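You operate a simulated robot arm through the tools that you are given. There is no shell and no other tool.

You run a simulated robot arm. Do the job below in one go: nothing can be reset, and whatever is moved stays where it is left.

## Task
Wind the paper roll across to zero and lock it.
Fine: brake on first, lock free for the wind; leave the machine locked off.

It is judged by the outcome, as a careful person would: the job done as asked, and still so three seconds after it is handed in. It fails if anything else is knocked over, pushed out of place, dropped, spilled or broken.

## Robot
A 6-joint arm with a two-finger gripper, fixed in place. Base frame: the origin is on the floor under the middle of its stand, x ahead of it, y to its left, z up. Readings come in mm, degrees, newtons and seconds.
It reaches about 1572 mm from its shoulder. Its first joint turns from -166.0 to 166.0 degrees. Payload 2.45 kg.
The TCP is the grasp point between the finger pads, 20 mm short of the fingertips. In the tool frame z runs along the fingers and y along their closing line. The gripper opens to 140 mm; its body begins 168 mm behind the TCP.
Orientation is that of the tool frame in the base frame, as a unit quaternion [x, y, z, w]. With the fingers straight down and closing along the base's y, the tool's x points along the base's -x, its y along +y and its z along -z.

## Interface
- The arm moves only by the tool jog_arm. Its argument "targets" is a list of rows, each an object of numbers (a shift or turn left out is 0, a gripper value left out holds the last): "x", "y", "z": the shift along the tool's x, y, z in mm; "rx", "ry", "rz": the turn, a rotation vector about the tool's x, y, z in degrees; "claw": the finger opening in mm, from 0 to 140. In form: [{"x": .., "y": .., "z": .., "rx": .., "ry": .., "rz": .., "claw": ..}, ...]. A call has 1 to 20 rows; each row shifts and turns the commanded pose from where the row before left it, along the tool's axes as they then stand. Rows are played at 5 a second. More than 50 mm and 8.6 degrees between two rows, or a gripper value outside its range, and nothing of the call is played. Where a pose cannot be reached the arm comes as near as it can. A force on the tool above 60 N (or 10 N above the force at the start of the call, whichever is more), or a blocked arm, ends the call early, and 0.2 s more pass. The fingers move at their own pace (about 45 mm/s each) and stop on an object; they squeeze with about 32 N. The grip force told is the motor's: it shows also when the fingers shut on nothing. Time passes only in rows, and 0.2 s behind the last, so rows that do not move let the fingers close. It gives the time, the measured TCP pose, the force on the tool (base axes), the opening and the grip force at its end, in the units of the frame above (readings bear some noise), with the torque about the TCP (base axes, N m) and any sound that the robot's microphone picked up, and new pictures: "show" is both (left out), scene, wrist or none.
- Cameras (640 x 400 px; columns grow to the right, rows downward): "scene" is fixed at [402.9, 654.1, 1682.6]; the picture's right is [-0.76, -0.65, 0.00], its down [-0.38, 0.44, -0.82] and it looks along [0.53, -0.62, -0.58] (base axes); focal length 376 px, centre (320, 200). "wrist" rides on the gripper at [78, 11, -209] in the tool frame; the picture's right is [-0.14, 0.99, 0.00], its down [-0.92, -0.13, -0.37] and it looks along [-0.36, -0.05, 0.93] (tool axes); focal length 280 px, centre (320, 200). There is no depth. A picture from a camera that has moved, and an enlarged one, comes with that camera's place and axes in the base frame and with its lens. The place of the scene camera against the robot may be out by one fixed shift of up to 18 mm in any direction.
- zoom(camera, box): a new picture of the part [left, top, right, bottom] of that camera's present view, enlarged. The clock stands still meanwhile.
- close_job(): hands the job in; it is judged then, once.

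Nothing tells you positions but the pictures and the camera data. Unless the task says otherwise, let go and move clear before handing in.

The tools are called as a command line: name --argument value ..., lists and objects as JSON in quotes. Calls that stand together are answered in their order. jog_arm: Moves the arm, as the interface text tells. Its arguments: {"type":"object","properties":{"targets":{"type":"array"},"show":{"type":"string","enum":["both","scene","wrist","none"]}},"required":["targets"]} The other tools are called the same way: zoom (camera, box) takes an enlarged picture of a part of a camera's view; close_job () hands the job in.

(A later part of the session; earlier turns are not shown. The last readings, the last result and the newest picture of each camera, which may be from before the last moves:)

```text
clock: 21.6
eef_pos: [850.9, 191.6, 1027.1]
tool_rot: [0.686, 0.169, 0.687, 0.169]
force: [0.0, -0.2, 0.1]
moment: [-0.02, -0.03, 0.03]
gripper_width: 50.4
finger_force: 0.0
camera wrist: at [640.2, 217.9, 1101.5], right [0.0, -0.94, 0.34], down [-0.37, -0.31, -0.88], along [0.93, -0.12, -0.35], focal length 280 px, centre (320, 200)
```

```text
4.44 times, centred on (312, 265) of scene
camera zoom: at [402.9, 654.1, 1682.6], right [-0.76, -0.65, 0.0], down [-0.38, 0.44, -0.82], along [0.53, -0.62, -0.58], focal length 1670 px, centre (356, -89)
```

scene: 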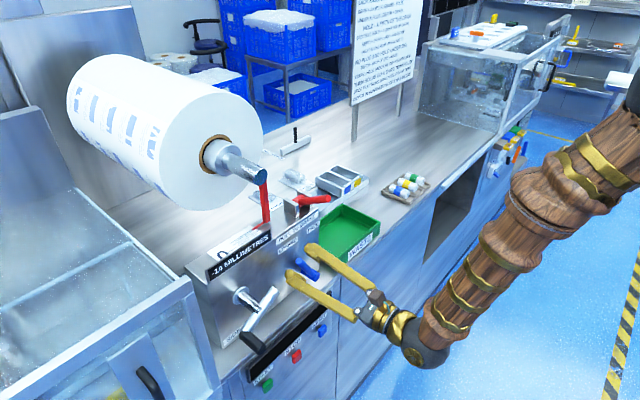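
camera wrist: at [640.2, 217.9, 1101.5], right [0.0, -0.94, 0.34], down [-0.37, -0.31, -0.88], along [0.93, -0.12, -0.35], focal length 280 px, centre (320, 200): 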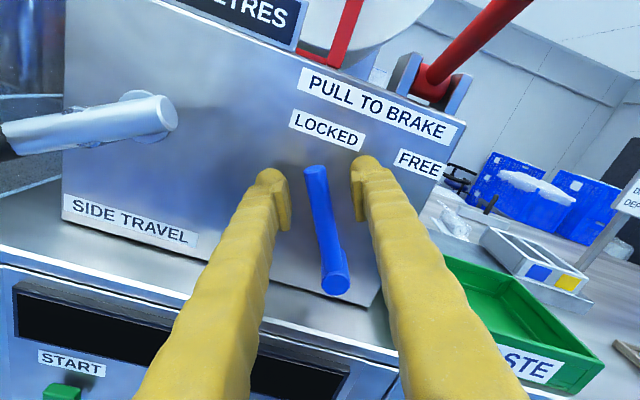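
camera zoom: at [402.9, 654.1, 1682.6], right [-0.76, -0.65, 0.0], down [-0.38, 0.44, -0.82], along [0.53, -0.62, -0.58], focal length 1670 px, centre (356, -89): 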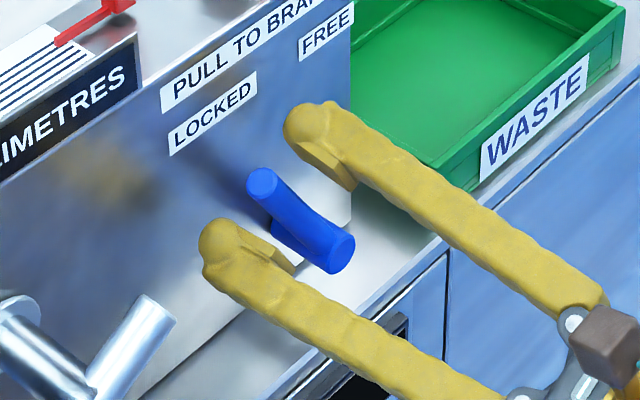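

The lever is between the fingers. I'll close to 40 mm and swing it over towards FREE around its pivot.

jog_arm --targets '[{"claw": 40}, {"claw": 40}, {"x": -0.2, "y": 8.89, "rz": 3}, {"x": -0.67, "y": 8.87, "rz": 3}, {"x": -1.13, "y": 8.82, "rz": 3}, {"x": -1.59, "y": 8.75, "rz": 3}, {"x": -2.05, "y": 8.66, "rz": 3}]'

zoom --camera "wrist" --box '[240, 100, 400, 260]'

zoom --camera "scene" --box '[240, 220, 384, 310]'

```text
clock: 23.2
eef_pos: [849.9, 146.5, 1040.3]
tool_rot: [0.703, 0.077, 0.703, 0.078]
force: [0.1, 1.9, 0.1]
moment: [0.05, -0.03, 0.0]
gripper_width: 40.9
finger_force: 0.6
camera wrist: at [640.0, 154.7, 1118.5], right [0.0, -1.0, 0.08], down [-0.37, -0.08, -0.93], along [0.93, -0.03, -0.37], focal length 280 px, centre (320, 200)
```

scene: 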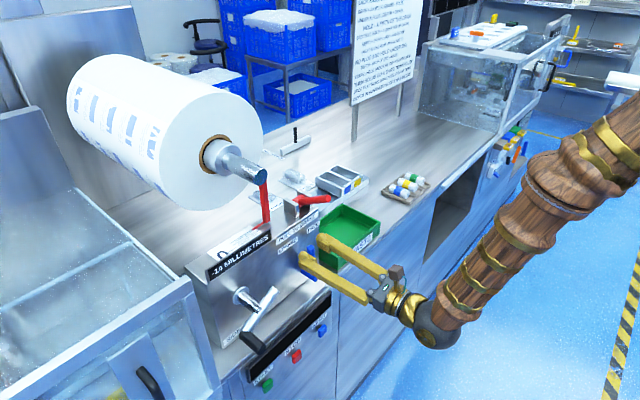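
wrist: 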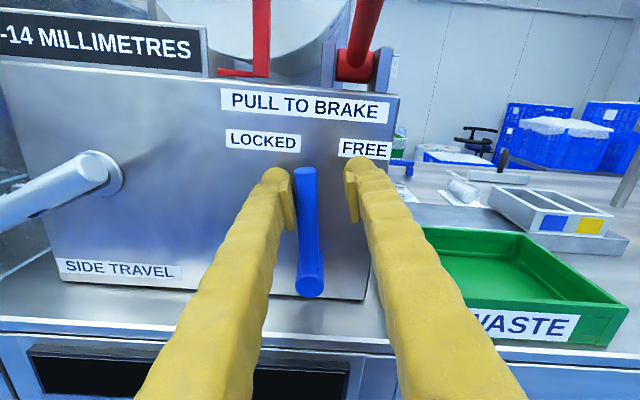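

```text
2.50 times, centred on (320, 180) of wrist
camera zoom: at [640.0, 154.7, 1118.5], right [0.0, -1.0, 0.08], down [-0.37, -0.08, -0.93], along [0.93, -0.03, -0.37], focal length 701 px, centre (320, 250)
```

zoom: 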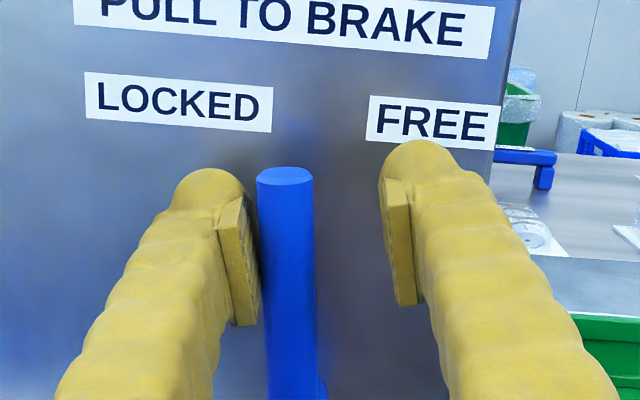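

```text
4.44 times, centred on (312, 265) of scene
camera zoom: at [402.9, 654.1, 1682.6], right [-0.76, -0.65, 0.0], down [-0.38, 0.44, -0.82], along [0.53, -0.62, -0.58], focal length 1670 px, centre (356, -89)
```

zoom: 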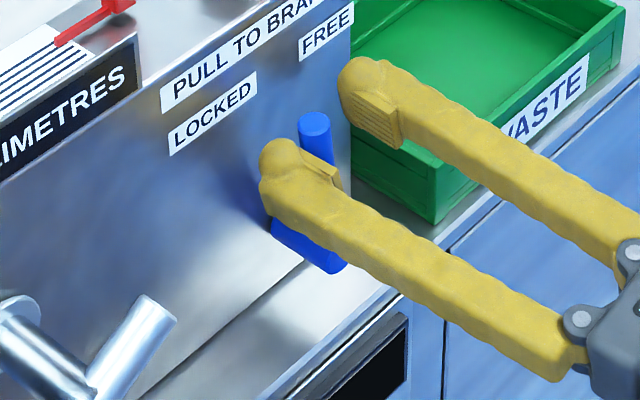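

jog_arm --targets '[{"x": -2.5, "y": 8.54, "rz": 3}, {"x": -2.94, "y": 8.4, "rz": 3}, {"x": -3.38, "y": 8.23, "rz": 3}, {"x": -3.8, "y": 8.04, "rz": 3}]'

zoom --camera "wrist" --box '[240, 100, 400, 260]'

zoom --camera "scene" --box '[240, 220, 384, 310]'

```text
clock: 24.2
eef_pos: [845.6, 130.3, 1033.3]
tool_rot: [0.707, 0.0, 0.707, 0.009]
force: [-0.1, -0.5, -0.1]
moment: [-0.01, 0.01, 0.03]
gripper_width: 39.8
finger_force: 0.0
out of reach, approached as far as the arm can: row 3, 4
camera wrist: at [635.9, 123.9, 1111.3], right [-0.01, -0.99, -0.13], down [-0.37, 0.12, -0.92], along [0.93, 0.04, -0.37], focal length 280 px, centre (320, 200)
```

scene: 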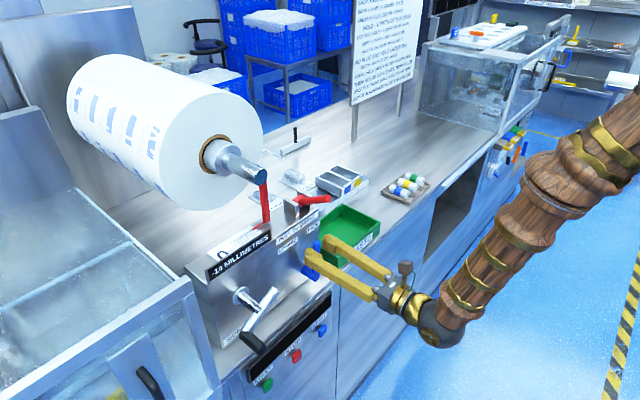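
wrist: 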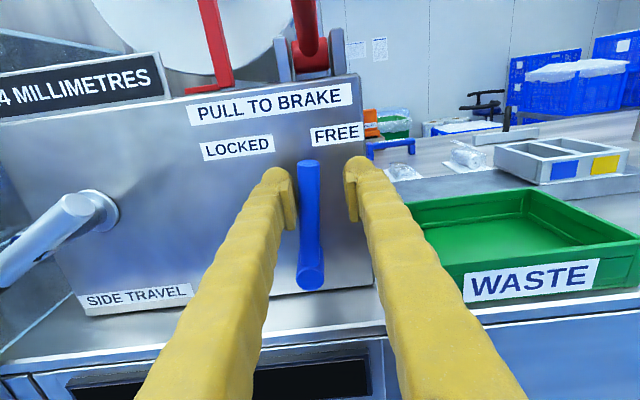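

```text
2.50 times, centred on (320, 180) of wrist
camera zoom: at [635.9, 123.9, 1111.3], right [-0.01, -0.99, -0.13], down [-0.37, 0.12, -0.92], along [0.93, 0.04, -0.37], focal length 701 px, centre (320, 250)
```

zoom: 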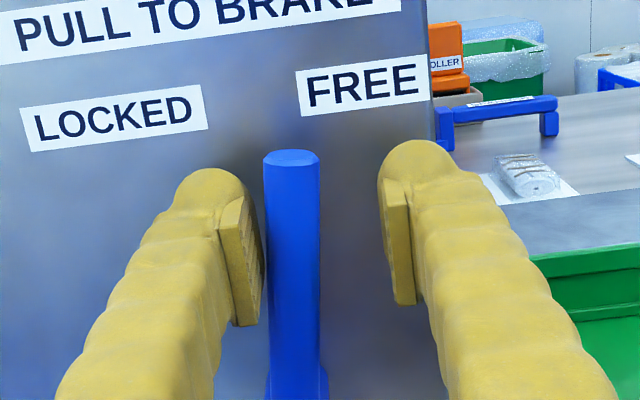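

```text
4.44 times, centred on (312, 265) of scene
camera zoom: at [402.9, 654.1, 1682.6], right [-0.76, -0.65, 0.0], down [-0.38, 0.44, -0.82], along [0.53, -0.62, -0.58], focal length 1670 px, centre (356, -89)
```

zoom: 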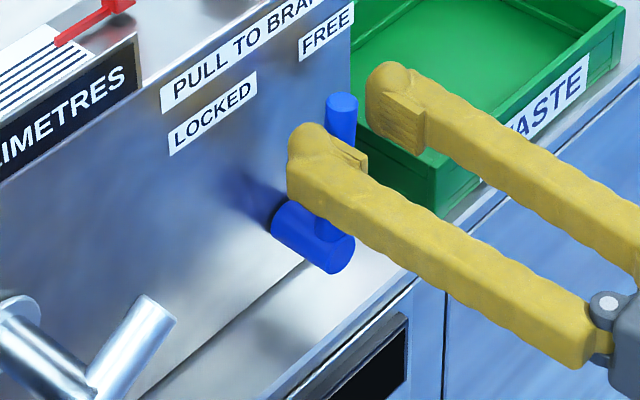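

The arm hits a reach limit with the gripper level this close in. Tilting it nose-down moves the wrist further out, so I'll pitch about 25° in place and then continue the swing.

jog_arm --targets '[{"ry": -5}, {"ry": -5}, {"ry": -5}, {"ry": -5}, {"ry": -5}, {}]'

zoom --camera "wrist" --box '[220, 100, 420, 300]'

zoom --camera "scene" --box '[240, 210, 400, 310]'

```text
clock: 25.6
eef_pos: [845.1, 128.6, 1033.7]
tool_rot: [0.843, 0.002, 0.538, 0.004]
force: [0.0, 0.0, 0.2]
moment: [-0.01, -0.03, -0.04]
gripper_width: 39.9
finger_force: 0.0
camera wrist: at [688.3, 120.3, 1192.6], right [-0.06, -0.99, -0.11], down [-0.72, 0.12, -0.68], along [0.69, 0.04, -0.72], focal length 280 px, centre (320, 200)
```

scene: 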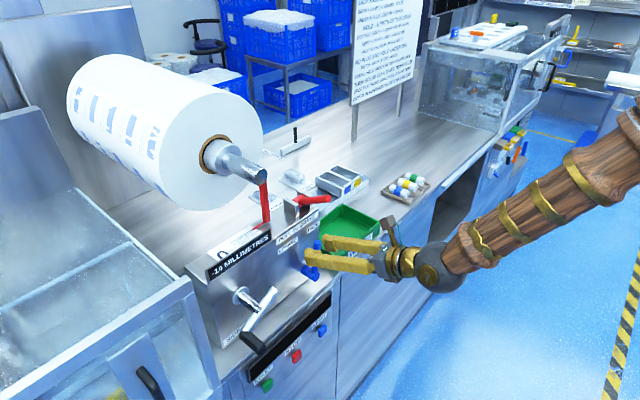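
wrist: 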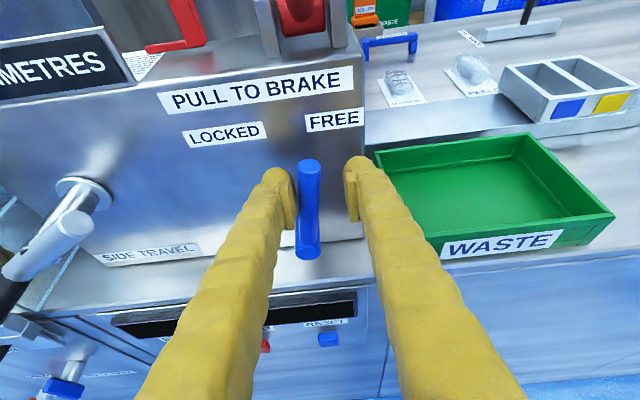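

```text
2.00 times, centred on (320, 200) of wrist
camera zoom: at [688.3, 120.3, 1192.6], right [-0.06, -0.99, -0.11], down [-0.72, 0.12, -0.68], along [0.69, 0.04, -0.72], focal length 561 px, centre (320, 200)
```

zoom: 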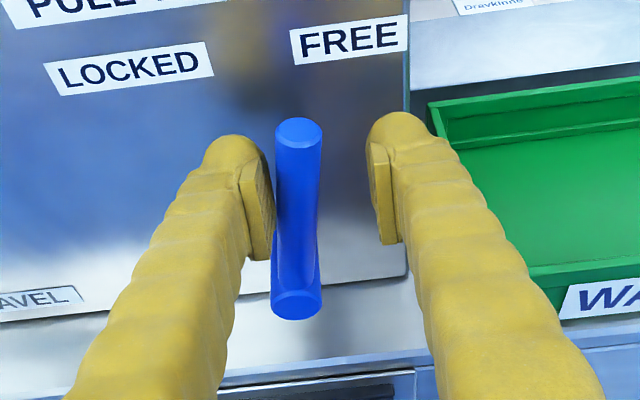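

```text
4.00 times, centred on (320, 260) of scene
camera zoom: at [402.9, 654.1, 1682.6], right [-0.76, -0.65, 0.0], down [-0.38, 0.44, -0.82], along [0.53, -0.62, -0.58], focal length 1503 px, centre (320, -40)
```

zoom: 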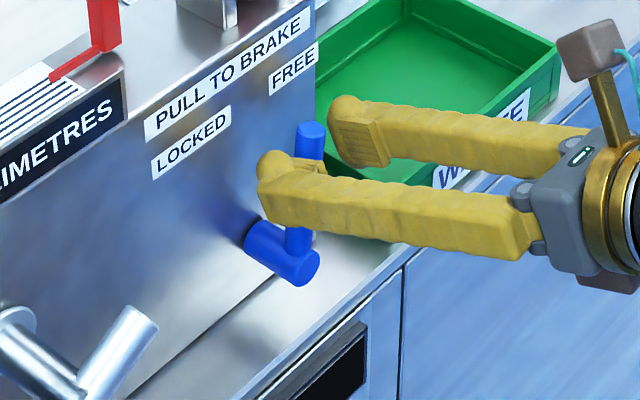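

jog_arm --targets '[{"y": 6, "x": -0.9, "z": 0.4}, {"y": 6, "x": -1.2, "z": 0.5}, {"y": 6, "x": -1.5, "z": 0.7}, {"y": 6, "x": -1.8, "z": 0.8}]'

zoom --camera "wrist" --box '[220, 100, 420, 300]'

zoom --camera "scene" --box '[240, 210, 400, 310]'

```text
clock: 26.6
eef_pos: [844.9, 107.4, 1030.1]
tool_rot: [0.843, 0.003, 0.537, 0.004]
force: [-0.4, 1.9, 0.4]
moment: [0.06, 0.0, 0.02]
gripper_width: 41.5
finger_force: 1.5
camera wrist: at [688.0, 97.6, 1188.1], right [-0.06, -0.99, -0.11], down [-0.72, 0.12, -0.68], along [0.69, 0.04, -0.72], focal length 280 px, centre (320, 200)
```

scene: 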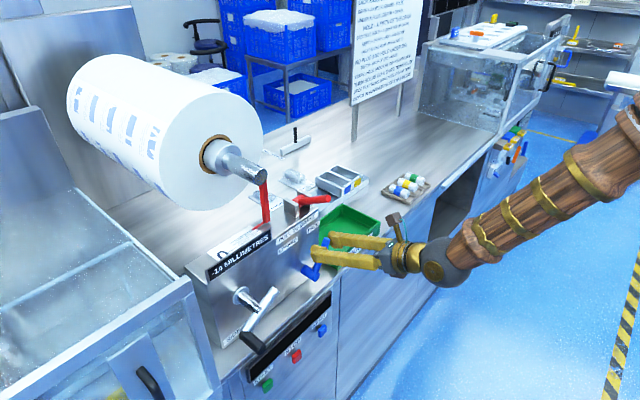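
wrist: 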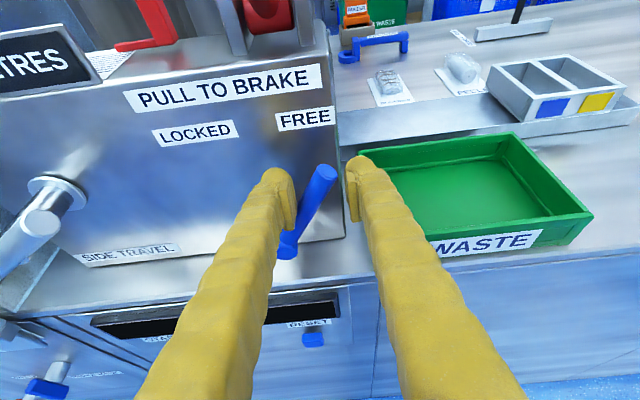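

```text
2.00 times, centred on (320, 200) of wrist
camera zoom: at [688.0, 97.6, 1188.1], right [-0.06, -0.99, -0.11], down [-0.72, 0.12, -0.68], along [0.69, 0.04, -0.72], focal length 561 px, centre (320, 200)
```

zoom: 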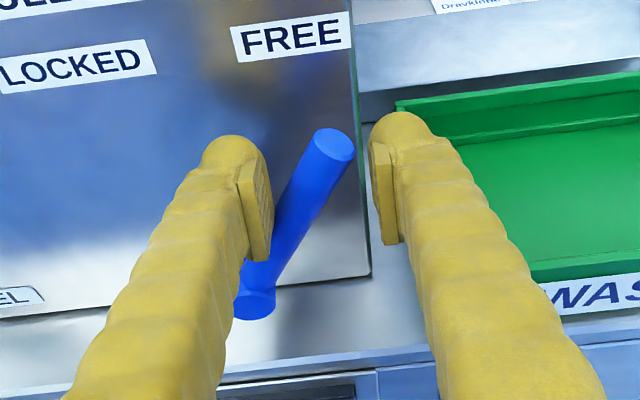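

```text
4.00 times, centred on (320, 260) of scene
camera zoom: at [402.9, 654.1, 1682.6], right [-0.76, -0.65, 0.0], down [-0.38, 0.44, -0.82], along [0.53, -0.62, -0.58], focal length 1503 px, centre (320, -40)
```

zoom: 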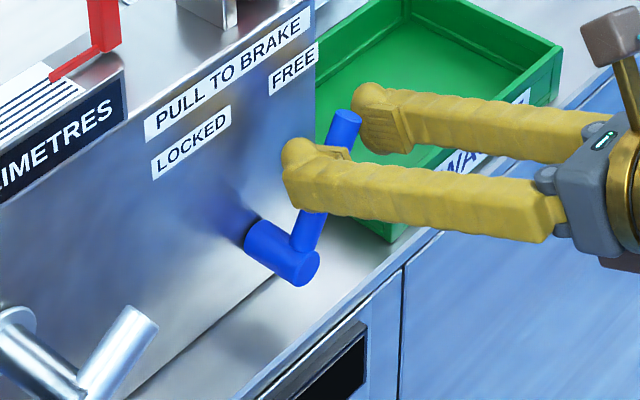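

jog_arm --targets '[{"y": 4, "x": -1.2, "z": 0.5}, {"y": 4, "x": -1.2, "z": 0.5}, {}]'

zoom --camera "wrist" --box '[220, 100, 420, 300]'

zoom --camera "scene" --box '[240, 210, 400, 310]'

```text
clock: 27.4
eef_pos: [845.3, 97.2, 1026.7]
tool_rot: [0.843, 0.003, 0.538, 0.004]
force: [-6.1, 24.9, 33.5]
moment: [1.52, -0.19, 0.31]
gripper_width: 57.1
finger_force: 13.5
camera wrist: at [687.5, 89.3, 1185.3], right [-0.06, -0.99, -0.11], down [-0.72, 0.12, -0.68], along [0.69, 0.04, -0.72], focal length 280 px, centre (320, 200)
```

scene: 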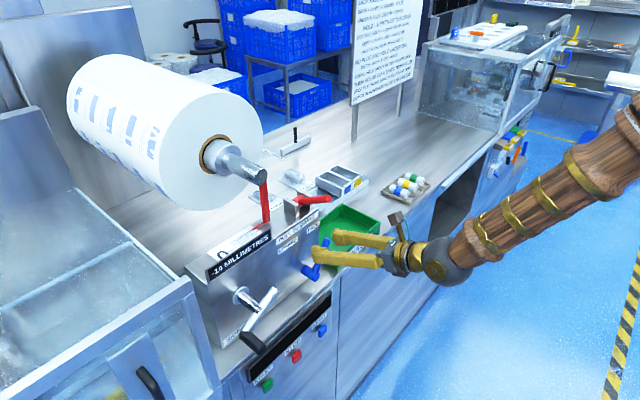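
wrist: 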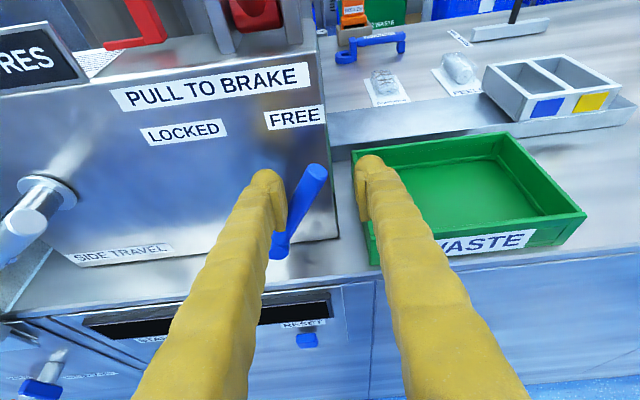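

```text
2.00 times, centred on (320, 200) of wrist
camera zoom: at [687.5, 89.3, 1185.3], right [-0.06, -0.99, -0.11], down [-0.72, 0.12, -0.68], along [0.69, 0.04, -0.72], focal length 561 px, centre (320, 200)
```

zoom: 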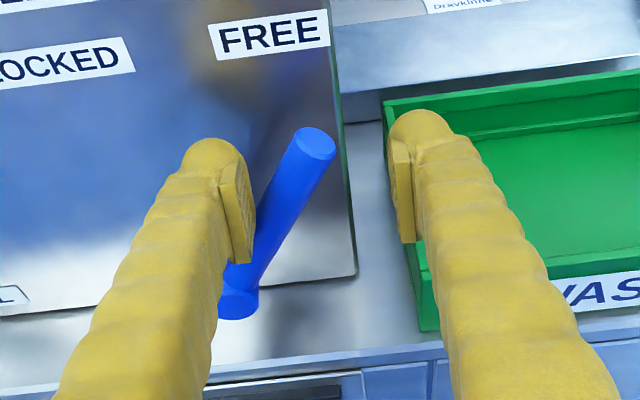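

```text
4.00 times, centred on (320, 260) of scene
camera zoom: at [402.9, 654.1, 1682.6], right [-0.76, -0.65, 0.0], down [-0.38, 0.44, -0.82], along [0.53, -0.62, -0.58], focal length 1503 px, centre (320, -40)
```

zoom: 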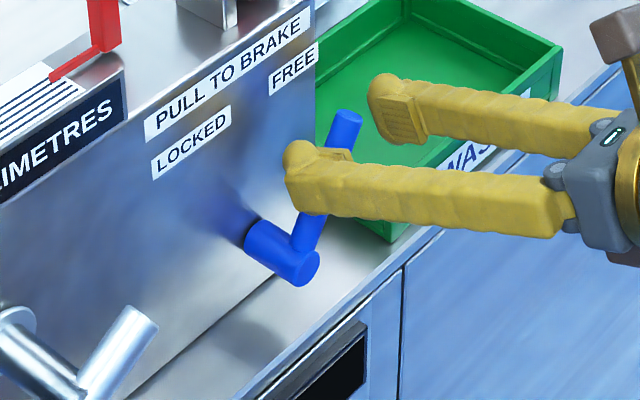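

The lever is hard against the FREE stop. I'll back off, open slightly and pull out.

jog_arm --targets '[{"y": -6, "x": 1.5}, {"y": -6, "x": 1.5}, {"claw": 50}, {"z": -20}, {"z": -35}, {"z": -35}, {}]'

zoom --camera "scene" --box '[190, 220, 350, 360]'

```text
clock: 29.0
eef_pos: [761.7, 107.3, 1064.8]
tool_rot: [0.843, 0.002, 0.538, 0.005]
force: [-0.1, 0.5, -0.5]
moment: [0.0, -0.03, -0.02]
gripper_width: 50.3
finger_force: 0.1
camera wrist: at [605.0, 98.5, 1223.5], right [-0.06, -0.99, -0.11], down [-0.72, 0.12, -0.68], along [0.69, 0.04, -0.72], focal length 280 px, centre (320, 200)
```

scene: 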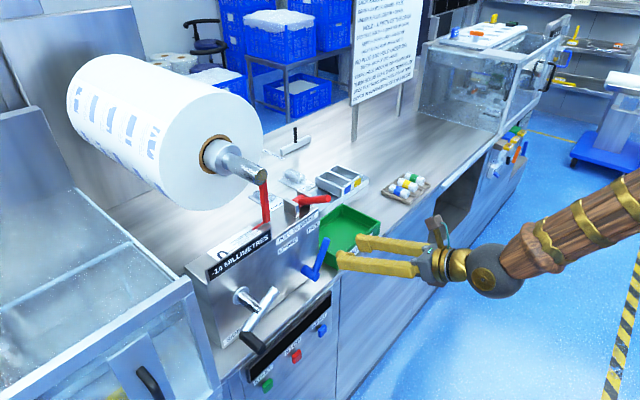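
wrist: 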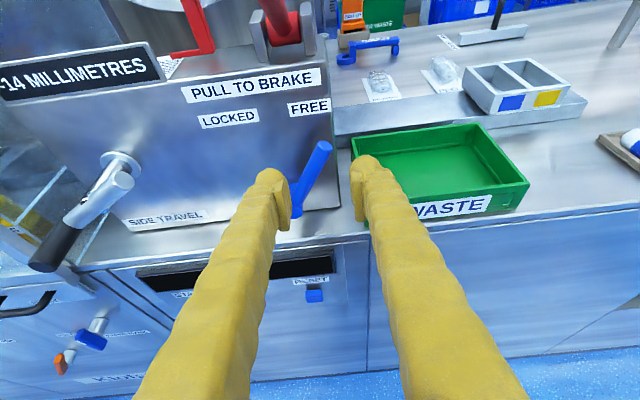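

```text
2.86 times, centred on (270, 290) of scene
camera zoom: at [402.9, 654.1, 1682.6], right [-0.76, -0.65, 0.0], down [-0.38, 0.44, -0.82], along [0.53, -0.62, -0.58], focal length 1074 px, centre (463, -57)
```

zoom: 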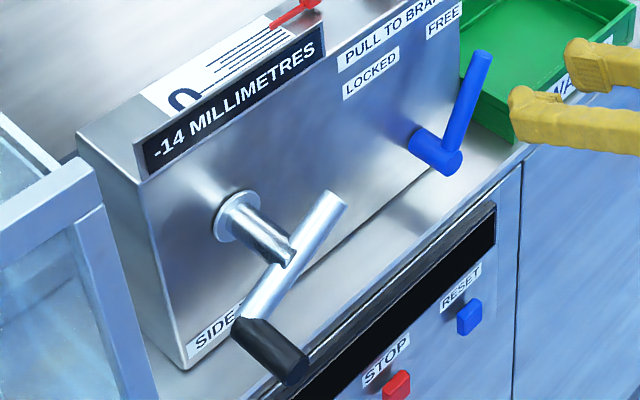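

Lock lever is at FREE, the brake is on and the bin hasn't moved. Next I'll back off and slide across in front of the crank to measure it properly before gripping the handle.

jog_arm --targets '[{"z": -30, "claw": 60}, {"z": -30}, {"y": -40, "ry": -5}, {"y": -40, "ry": -5}, {"y": -40, "ry": -5}, {"y": -40}, {"y": -40}, {}]'

zoom --camera "wrist" --box '[100, 80, 420, 280]'

```text
clock: 30.8
eef_pos: [711.6, 313.6, 1085.5]
tool_rot: [0.906, 0.002, 0.423, 0.005]
force: [-0.2, -0.6, 0.2]
moment: [-0.01, 0.0, -0.02]
gripper_width: 60.2
finger_force: 0.1
camera wrist: at [601.0, 304.5, 1280.2], right [-0.09, -0.99, -0.1], down [-0.87, 0.12, -0.47], along [0.48, 0.04, -0.88], focal length 280 px, centre (320, 200)
```

scene: 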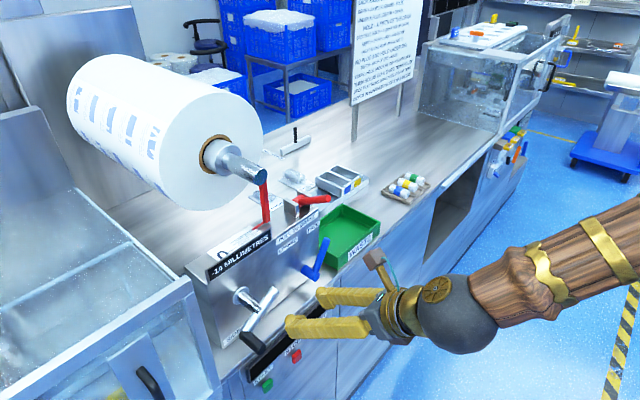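
wrist: 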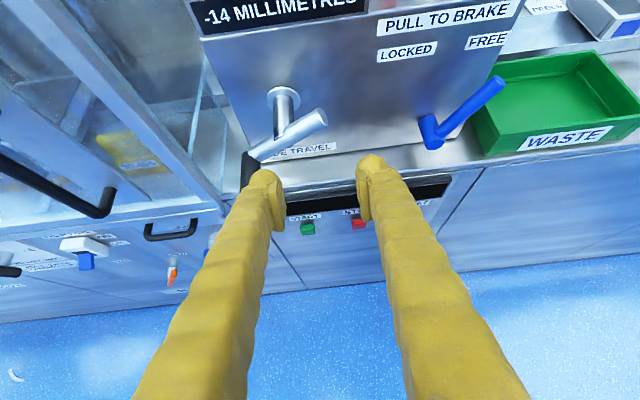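

```text
2.00 times, centred on (260, 180) of wrist
camera zoom: at [601.0, 304.5, 1280.2], right [-0.09, -0.99, -0.1], down [-0.87, 0.12, -0.47], along [0.48, 0.04, -0.88], focal length 561 px, centre (440, 240)
```

zoom: 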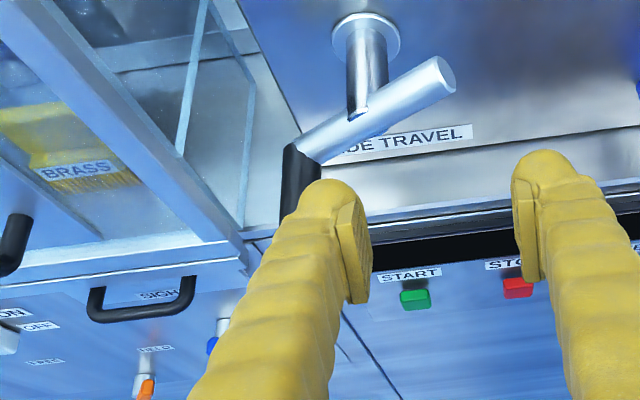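

jog_arm --targets '[{"x": -9.4, "y": -43, "z": 3.8}, {"x": -9.4, "y": -42.9, "z": 3.8}, {}]'

zoom --camera "wrist" --box '[200, 60, 440, 210]'

zoom --camera "scene" --box '[190, 250, 382, 370]'

```text
clock: 31.6
eef_pos: [703.2, 394.7, 1066.8]
tool_rot: [0.906, 0.002, 0.423, 0.005]
force: [0.7, -0.3, 0.0]
moment: [-0.03, 0.0, 0.01]
gripper_width: 60.2
finger_force: 0.1
camera wrist: at [592.3, 387.1, 1260.3], right [-0.09, -0.99, -0.1], down [-0.87, 0.12, -0.47], along [0.48, 0.04, -0.88], focal length 280 px, centre (320, 200)
```

scene: 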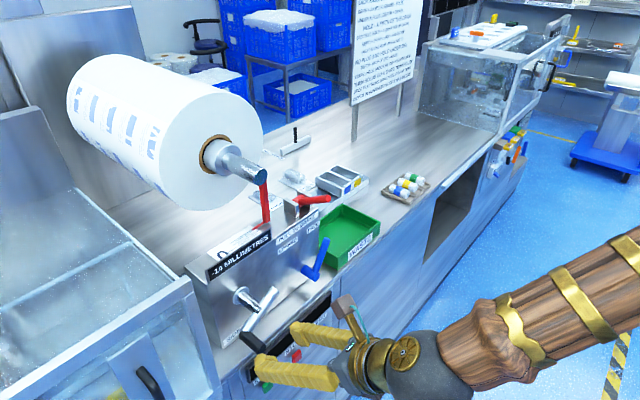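
wrist: 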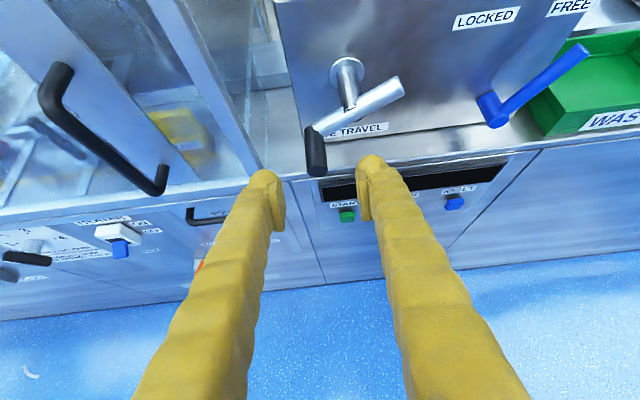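

```text
2.67 times, centred on (320, 135) of wrist
camera zoom: at [592.3, 387.1, 1260.3], right [-0.09, -0.99, -0.1], down [-0.87, 0.12, -0.47], along [0.48, 0.04, -0.88], focal length 748 px, centre (320, 373)
```

zoom: 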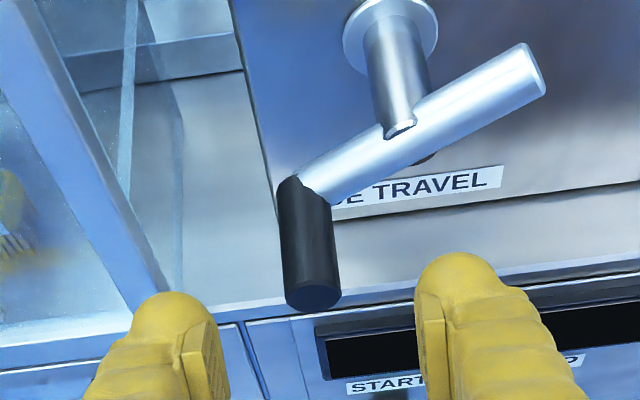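

```text
3.33 times, centred on (286, 310) of scene
camera zoom: at [402.9, 654.1, 1682.6], right [-0.76, -0.65, 0.0], down [-0.38, 0.44, -0.82], along [0.53, -0.62, -0.58], focal length 1253 px, centre (433, -167)
```

zoom: 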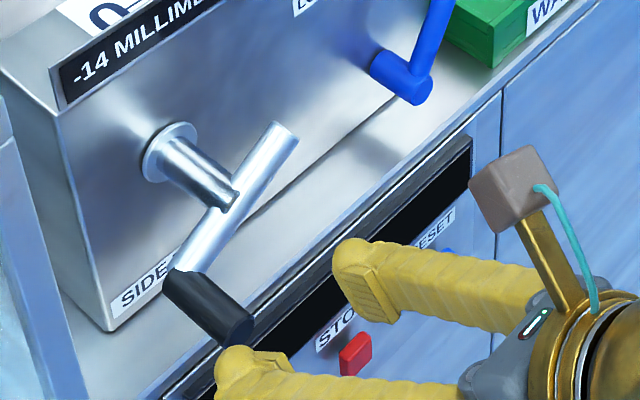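

The crank axis is near (y 353.5, z 1033) and the handle is near (y 400, z 1005), spanning x 766–820, so the radius is about 54 mm. I'll move in so the open fingers sit either side of the handle.

jog_arm --targets '[{"x": 4.5, "y": -2, "z": 1.7}, {"z": 25}, {"z": 25}, {"z": 25}, {"z": 25}, {}]'

zoom --camera "wrist" --box '[200, 100, 440, 250]'

zoom --camera "scene" --box '[190, 250, 382, 370]'

```text
clock: 33.0
eef_pos: [784.6, 398.4, 1006.4]
tool_rot: [0.906, 0.001, 0.423, 0.005]
force: [0.4, 0.0, 0.3]
moment: [0.0, 0.03, -0.04]
gripper_width: 60.2
finger_force: 0.0
camera wrist: at [673.3, 390.7, 1199.7], right [-0.09, -0.99, -0.1], down [-0.87, 0.12, -0.47], along [0.48, 0.04, -0.88], focal length 280 px, centre (320, 200)
```

scene: 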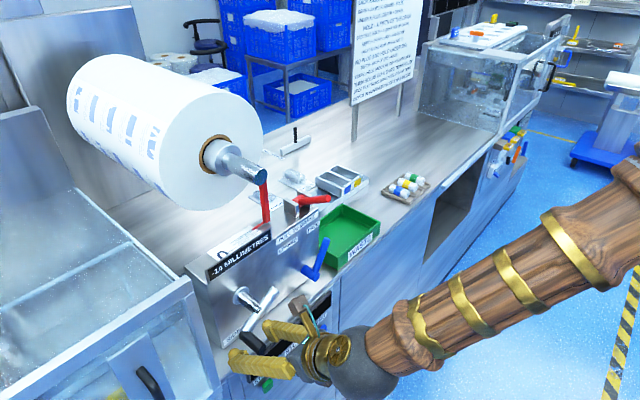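
wrist: 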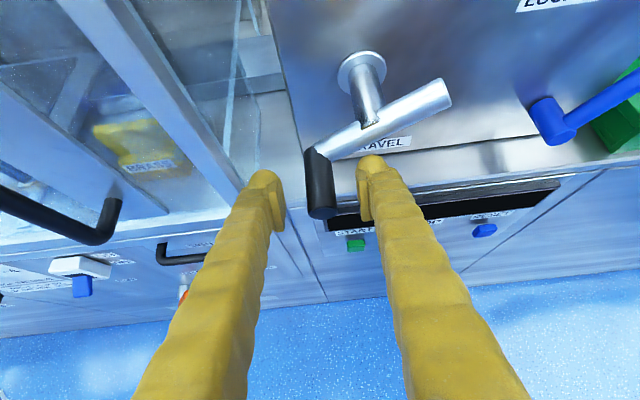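

```text
2.67 times, centred on (320, 175) of wrist
camera zoom: at [673.3, 390.7, 1199.7], right [-0.09, -0.99, -0.1], down [-0.87, 0.12, -0.47], along [0.48, 0.04, -0.88], focal length 748 px, centre (320, 267)
```

zoom: 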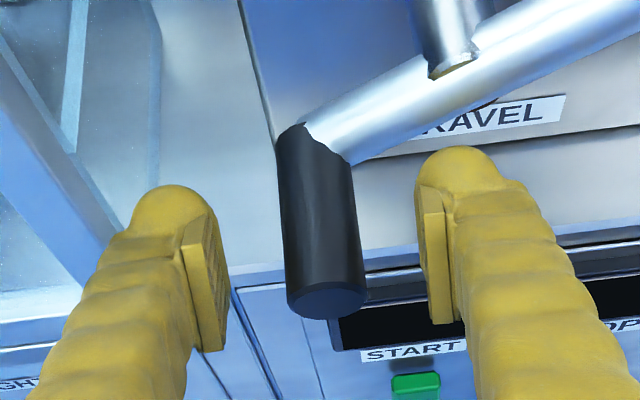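

```text
3.33 times, centred on (286, 310) of scene
camera zoom: at [402.9, 654.1, 1682.6], right [-0.76, -0.65, 0.0], down [-0.38, 0.44, -0.82], along [0.53, -0.62, -0.58], focal length 1253 px, centre (433, -167)
```

zoom: 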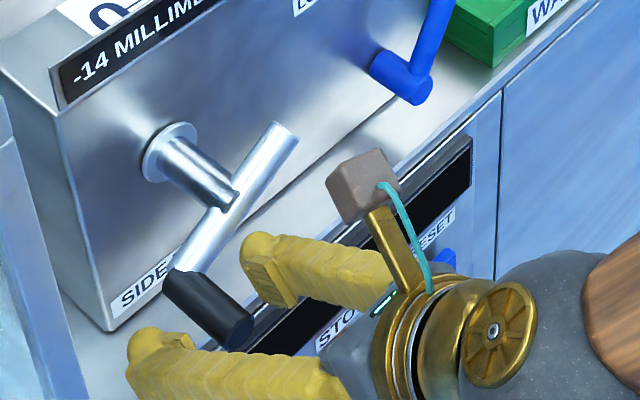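

jog_arm --targets '[{"claw": 5}, {"claw": 5}, {"claw": 5}, {"claw": 5}]'

zoom --camera "wrist" --box '[200, 100, 440, 250]'

zoom --camera "scene" --box '[190, 220, 382, 370]'

```text
clock: 34.0
eef_pos: [784.0, 398.2, 1005.9]
tool_rot: [0.906, 0.001, 0.423, 0.005]
force: [0.3, -11.2, 4.4]
moment: [0.1, -0.03, -0.15]
gripper_width: 22.8
finger_force: 39.2
camera wrist: at [673.1, 390.3, 1199.8], right [-0.09, -0.99, -0.09], down [-0.87, 0.12, -0.47], along [0.48, 0.04, -0.88], focal length 280 px, centre (320, 200)
```

scene: 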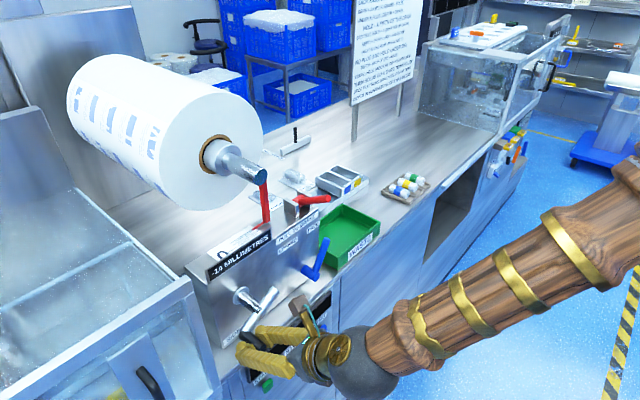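
wrist: 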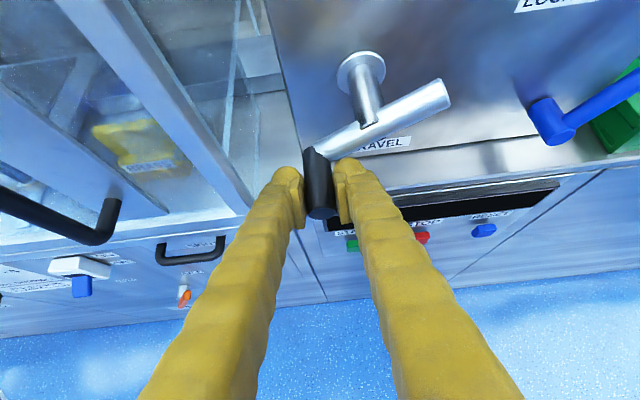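

```text
2.67 times, centred on (320, 175) of wrist
camera zoom: at [673.1, 390.3, 1199.8], right [-0.09, -0.99, -0.09], down [-0.87, 0.12, -0.47], along [0.48, 0.04, -0.88], focal length 748 px, centre (320, 267)
```

zoom: 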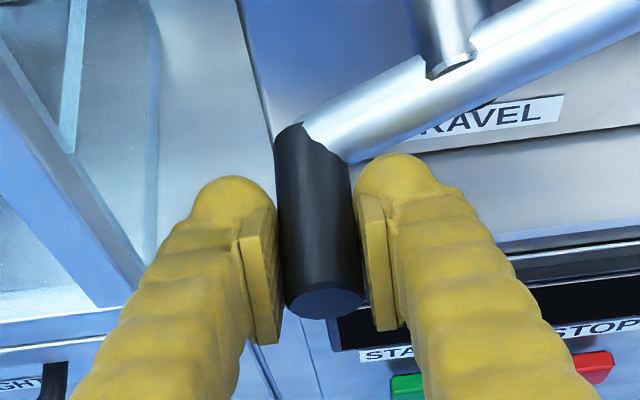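

```text
2.67 times, centred on (286, 295) of scene
camera zoom: at [402.9, 654.1, 1682.6], right [-0.76, -0.65, 0.0], down [-0.38, 0.44, -0.82], along [0.53, -0.62, -0.58], focal length 1002 px, centre (411, -53)
```

zoom: 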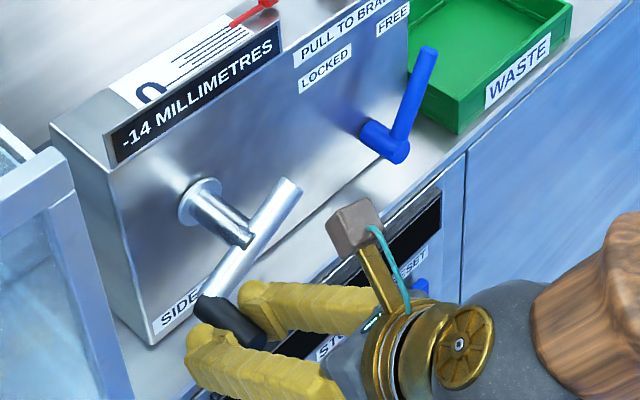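

The handle is gripped (22.8 mm). I'll try a small clockwise turn as the operator sees it and watch the display to learn which way it winds.

jog_arm --targets '[{"x": 3.82, "y": -2.65, "z": -3.2}, {"x": 4.01, "y": -2.12, "z": -3.36}, {"x": 4.16, "y": -1.56, "z": -3.49}, {"x": 4.27, "y": -0.98, "z": -3.58}, {}]'

zoom --camera "wrist" --box '[200, 100, 440, 250]'

zoom --camera "scene" --box '[190, 220, 382, 370]'

```text
clock: 35.2
eef_pos: [783.9, 404.2, 1027.3]
tool_rot: [0.906, 0.002, 0.424, 0.005]
force: [-31.7, -8.1, -10.6]
moment: [0.51, 0.43, -0.15]
gripper_width: 22.9
finger_force: 45.1
camera wrist: at [674.2, 396.2, 1220.7], right [-0.09, -0.99, -0.09], down [-0.87, 0.12, -0.47], along [0.48, 0.04, -0.88], focal length 280 px, centre (320, 200)
```

scene: 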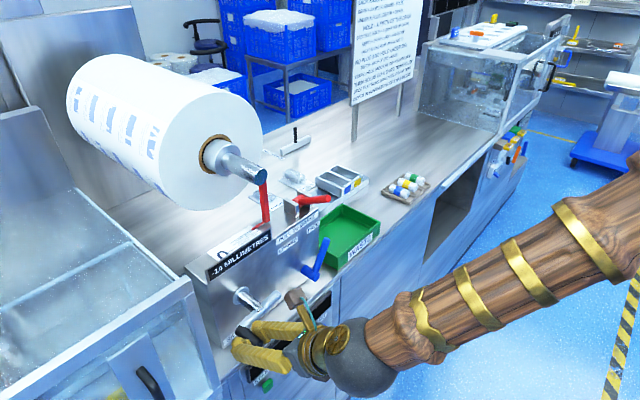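
wrist: 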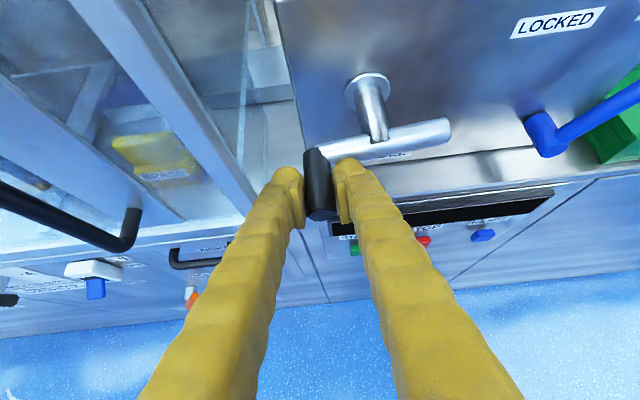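

```text
2.67 times, centred on (320, 175) of wrist
camera zoom: at [674.2, 396.2, 1220.7], right [-0.09, -0.99, -0.09], down [-0.87, 0.12, -0.47], along [0.48, 0.04, -0.88], focal length 748 px, centre (320, 267)
```

zoom: 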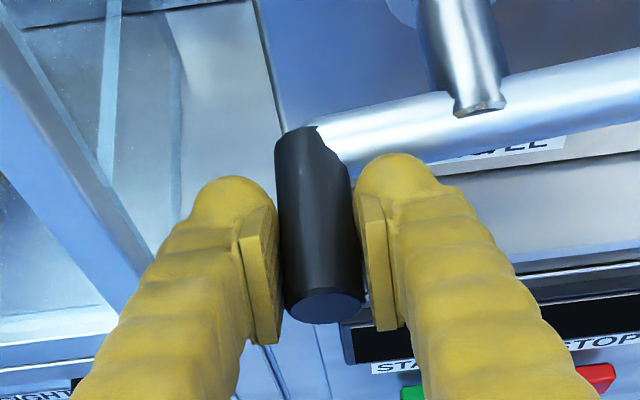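

```text
2.67 times, centred on (286, 295) of scene
camera zoom: at [402.9, 654.1, 1682.6], right [-0.76, -0.65, 0.0], down [-0.38, 0.44, -0.82], along [0.53, -0.62, -0.58], focal length 1002 px, centre (411, -53)
```

zoom: 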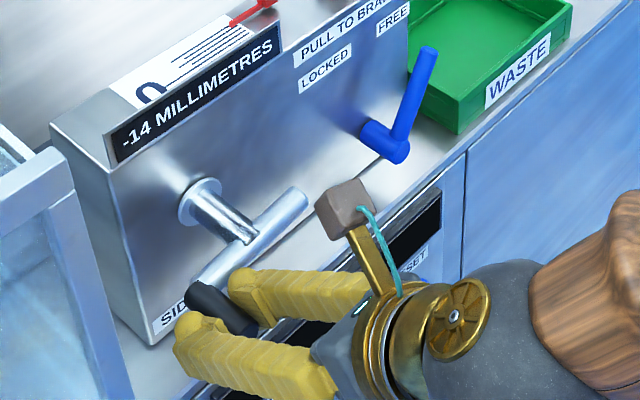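

The crank turns, but there is about 32 N pushing back along x, probably a fingertip touching the crank arm. I'll reopen, slide 9 mm back along the handle and grip again.

jog_arm --targets '[{"claw": 40}, {"claw": 40}, {"x": -5.8, "z": -6.9}, {"claw": 5}, {"claw": 5}, {"claw": 5}]'

zoom --camera "wrist" --box '[200, 100, 440, 250]'

zoom --camera "scene" --box '[190, 210, 318, 290]'

```text
clock: 36.6
eef_pos: [777.3, 405.1, 1026.5]
tool_rot: [0.907, 0.002, 0.422, 0.005]
force: [-0.1, -10.3, 2.9]
moment: [-0.13, -0.12, -0.16]
gripper_width: 22.7
finger_force: 41.0
camera wrist: at [665.4, 396.5, 1221.3], right [-0.09, -0.99, -0.09], down [-0.87, 0.12, -0.47], along [0.48, 0.04, -0.88], focal length 280 px, centre (320, 200)
```

scene: 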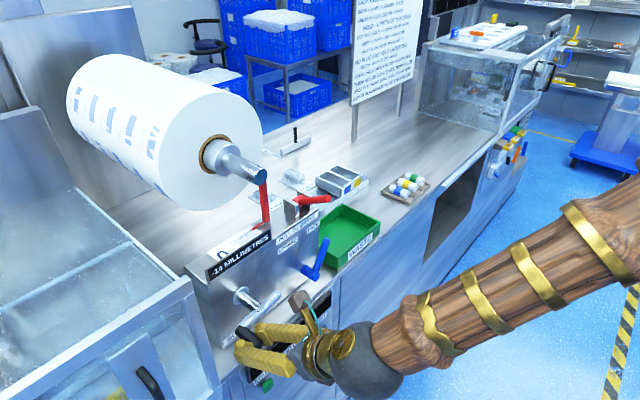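
wrist: 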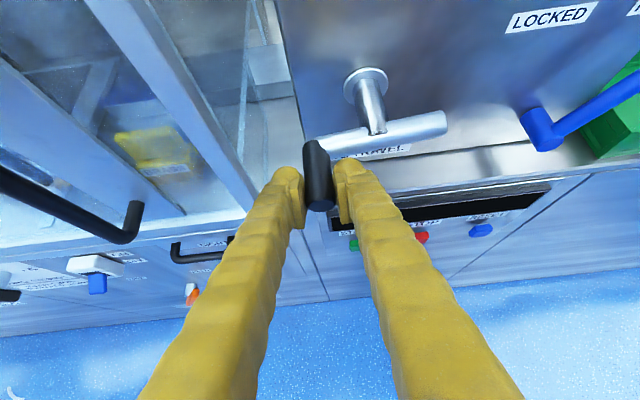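

```text
2.67 times, centred on (320, 175) of wrist
camera zoom: at [665.4, 396.5, 1221.3], right [-0.09, -0.99, -0.09], down [-0.87, 0.12, -0.47], along [0.48, 0.04, -0.88], focal length 748 px, centre (320, 267)
```

zoom: 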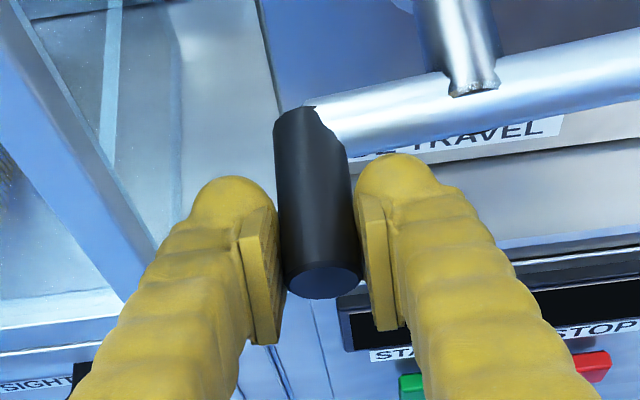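

```text
5.00 times, centred on (254, 250) of scene
camera zoom: at [402.9, 654.1, 1682.6], right [-0.76, -0.65, 0.0], down [-0.38, 0.44, -0.82], along [0.53, -0.62, -0.58], focal length 1879 px, centre (650, -50)
```

zoom: 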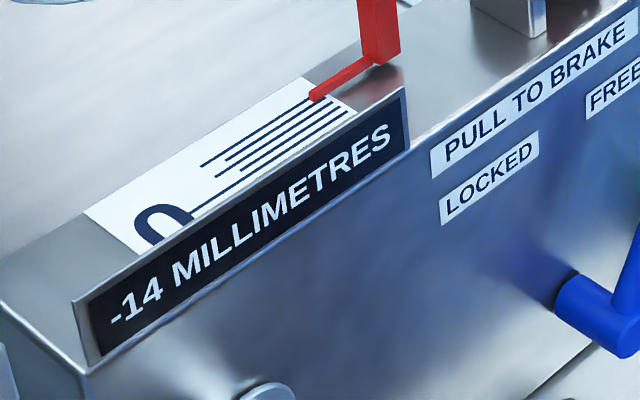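

jog_arm --targets '[{"x": 7.21, "y": 0.9, "z": -6.04}, {"x": 7.15, "y": 1.31, "z": -5.99}, {"x": 6.86, "y": 2.91, "z": -5.75}, {"x": 6.37, "y": 4.42, "z": -5.34}]'

zoom --camera "wrist" --box '[200, 60, 440, 210]'

zoom --camera "scene" --box '[190, 210, 350, 310]'

```text
clock: 37.6
eef_pos: [776.4, 398.4, 1065.9]
tool_rot: [0.906, 0.002, 0.424, 0.004]
force: [6.7, 45.3, 17.9]
moment: [0.67, -0.04, 0.18]
gripper_width: 22.8
finger_force: 45.1
camera wrist: at [664.8, 389.1, 1260.0], right [-0.09, -0.99, -0.1], down [-0.87, 0.12, -0.47], along [0.48, 0.05, -0.88], focal length 280 px, centre (320, 200)
```

scene: 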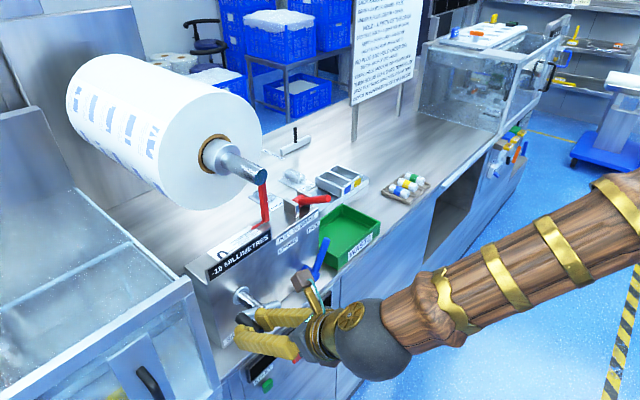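
wrist: 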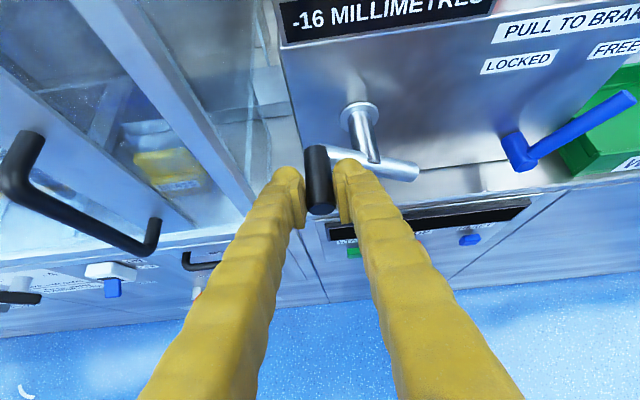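

```text
2.67 times, centred on (320, 135) of wrist
camera zoom: at [664.8, 389.1, 1260.0], right [-0.09, -0.99, -0.1], down [-0.87, 0.12, -0.47], along [0.48, 0.05, -0.88], focal length 748 px, centre (320, 373)
```

zoom: 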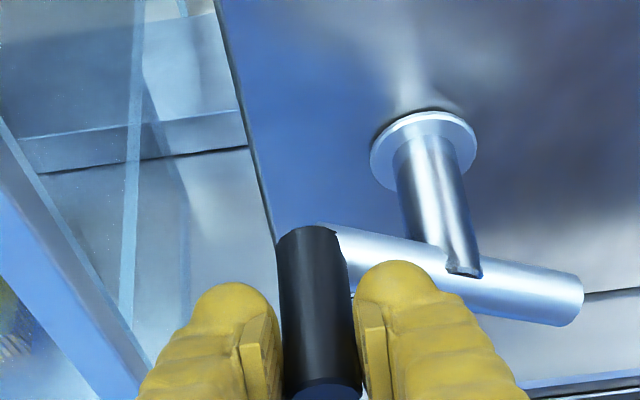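

```text
4.00 times, centred on (270, 260) of scene
camera zoom: at [402.9, 654.1, 1682.6], right [-0.76, -0.65, 0.0], down [-0.38, 0.44, -0.82], along [0.53, -0.62, -0.58], focal length 1503 px, centre (520, -40)
```

zoom: 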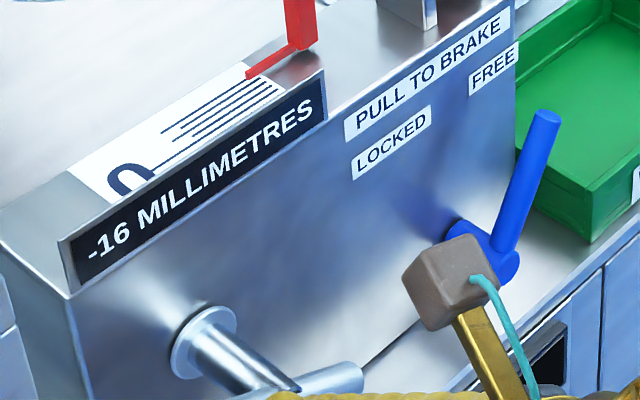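

The display went to -16, so clockwise is the wrong way; I estimate roughly 10 mm per turn. Fitting my positions puts the circle centre at about (y 350, z 1036.5), radius 56.6. I'll reverse and wind anticlockwise along that corrected circle.

jog_arm --targets '[{"x": -5.01, "y": -6.57, "z": 4.2}, {"x": -7.25, "y": -2.77, "z": 6.08}, {"x": -7.51, "y": -1.08, "z": 6.3}, {"x": -7.54, "y": 0.63, "z": 6.32}, {"x": -7.35, "y": 2.34, "z": 6.16}, {"x": -6.92, "y": 3.97, "z": 5.8}]'

zoom --camera "wrist" --box '[200, 60, 440, 210]'

zoom --camera "scene" --box '[190, 210, 350, 310]'

```text
clock: 39.0
eef_pos: [776.4, 399.3, 1009.0]
tool_rot: [0.907, 0.003, 0.422, 0.004]
force: [6.8, 58.5, -18.9]
moment: [-0.33, 0.28, 0.77]
gripper_width: 22.7
finger_force: 45.0
camera wrist: at [666.4, 391.1, 1202.4], right [-0.09, -0.99, -0.1], down [-0.88, 0.12, -0.47], along [0.48, 0.04, -0.88], focal length 280 px, centre (320, 200)
```

scene: 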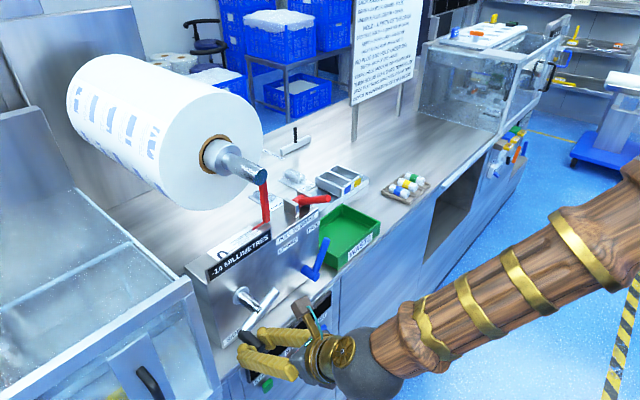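
wrist: 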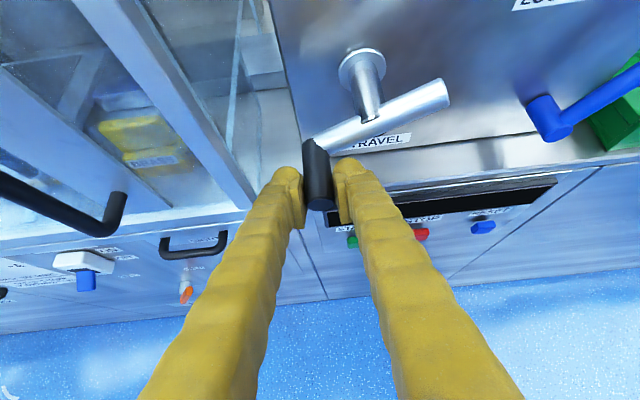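

```text
2.67 times, centred on (320, 135) of wrist
camera zoom: at [666.4, 391.1, 1202.4], right [-0.09, -0.99, -0.1], down [-0.88, 0.12, -0.47], along [0.48, 0.04, -0.88], focal length 748 px, centre (320, 373)
```

zoom: 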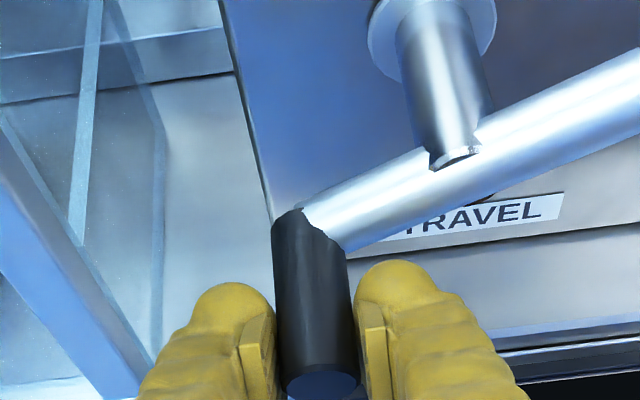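

```text
4.00 times, centred on (270, 260) of scene
camera zoom: at [402.9, 654.1, 1682.6], right [-0.76, -0.65, 0.0], down [-0.38, 0.44, -0.82], along [0.53, -0.62, -0.58], focal length 1503 px, centre (520, -40)
```

zoom: 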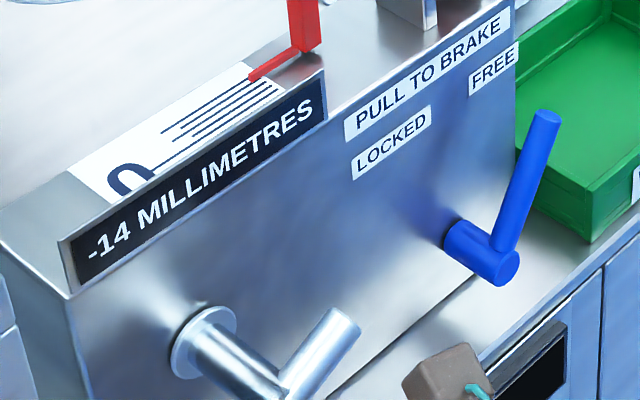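

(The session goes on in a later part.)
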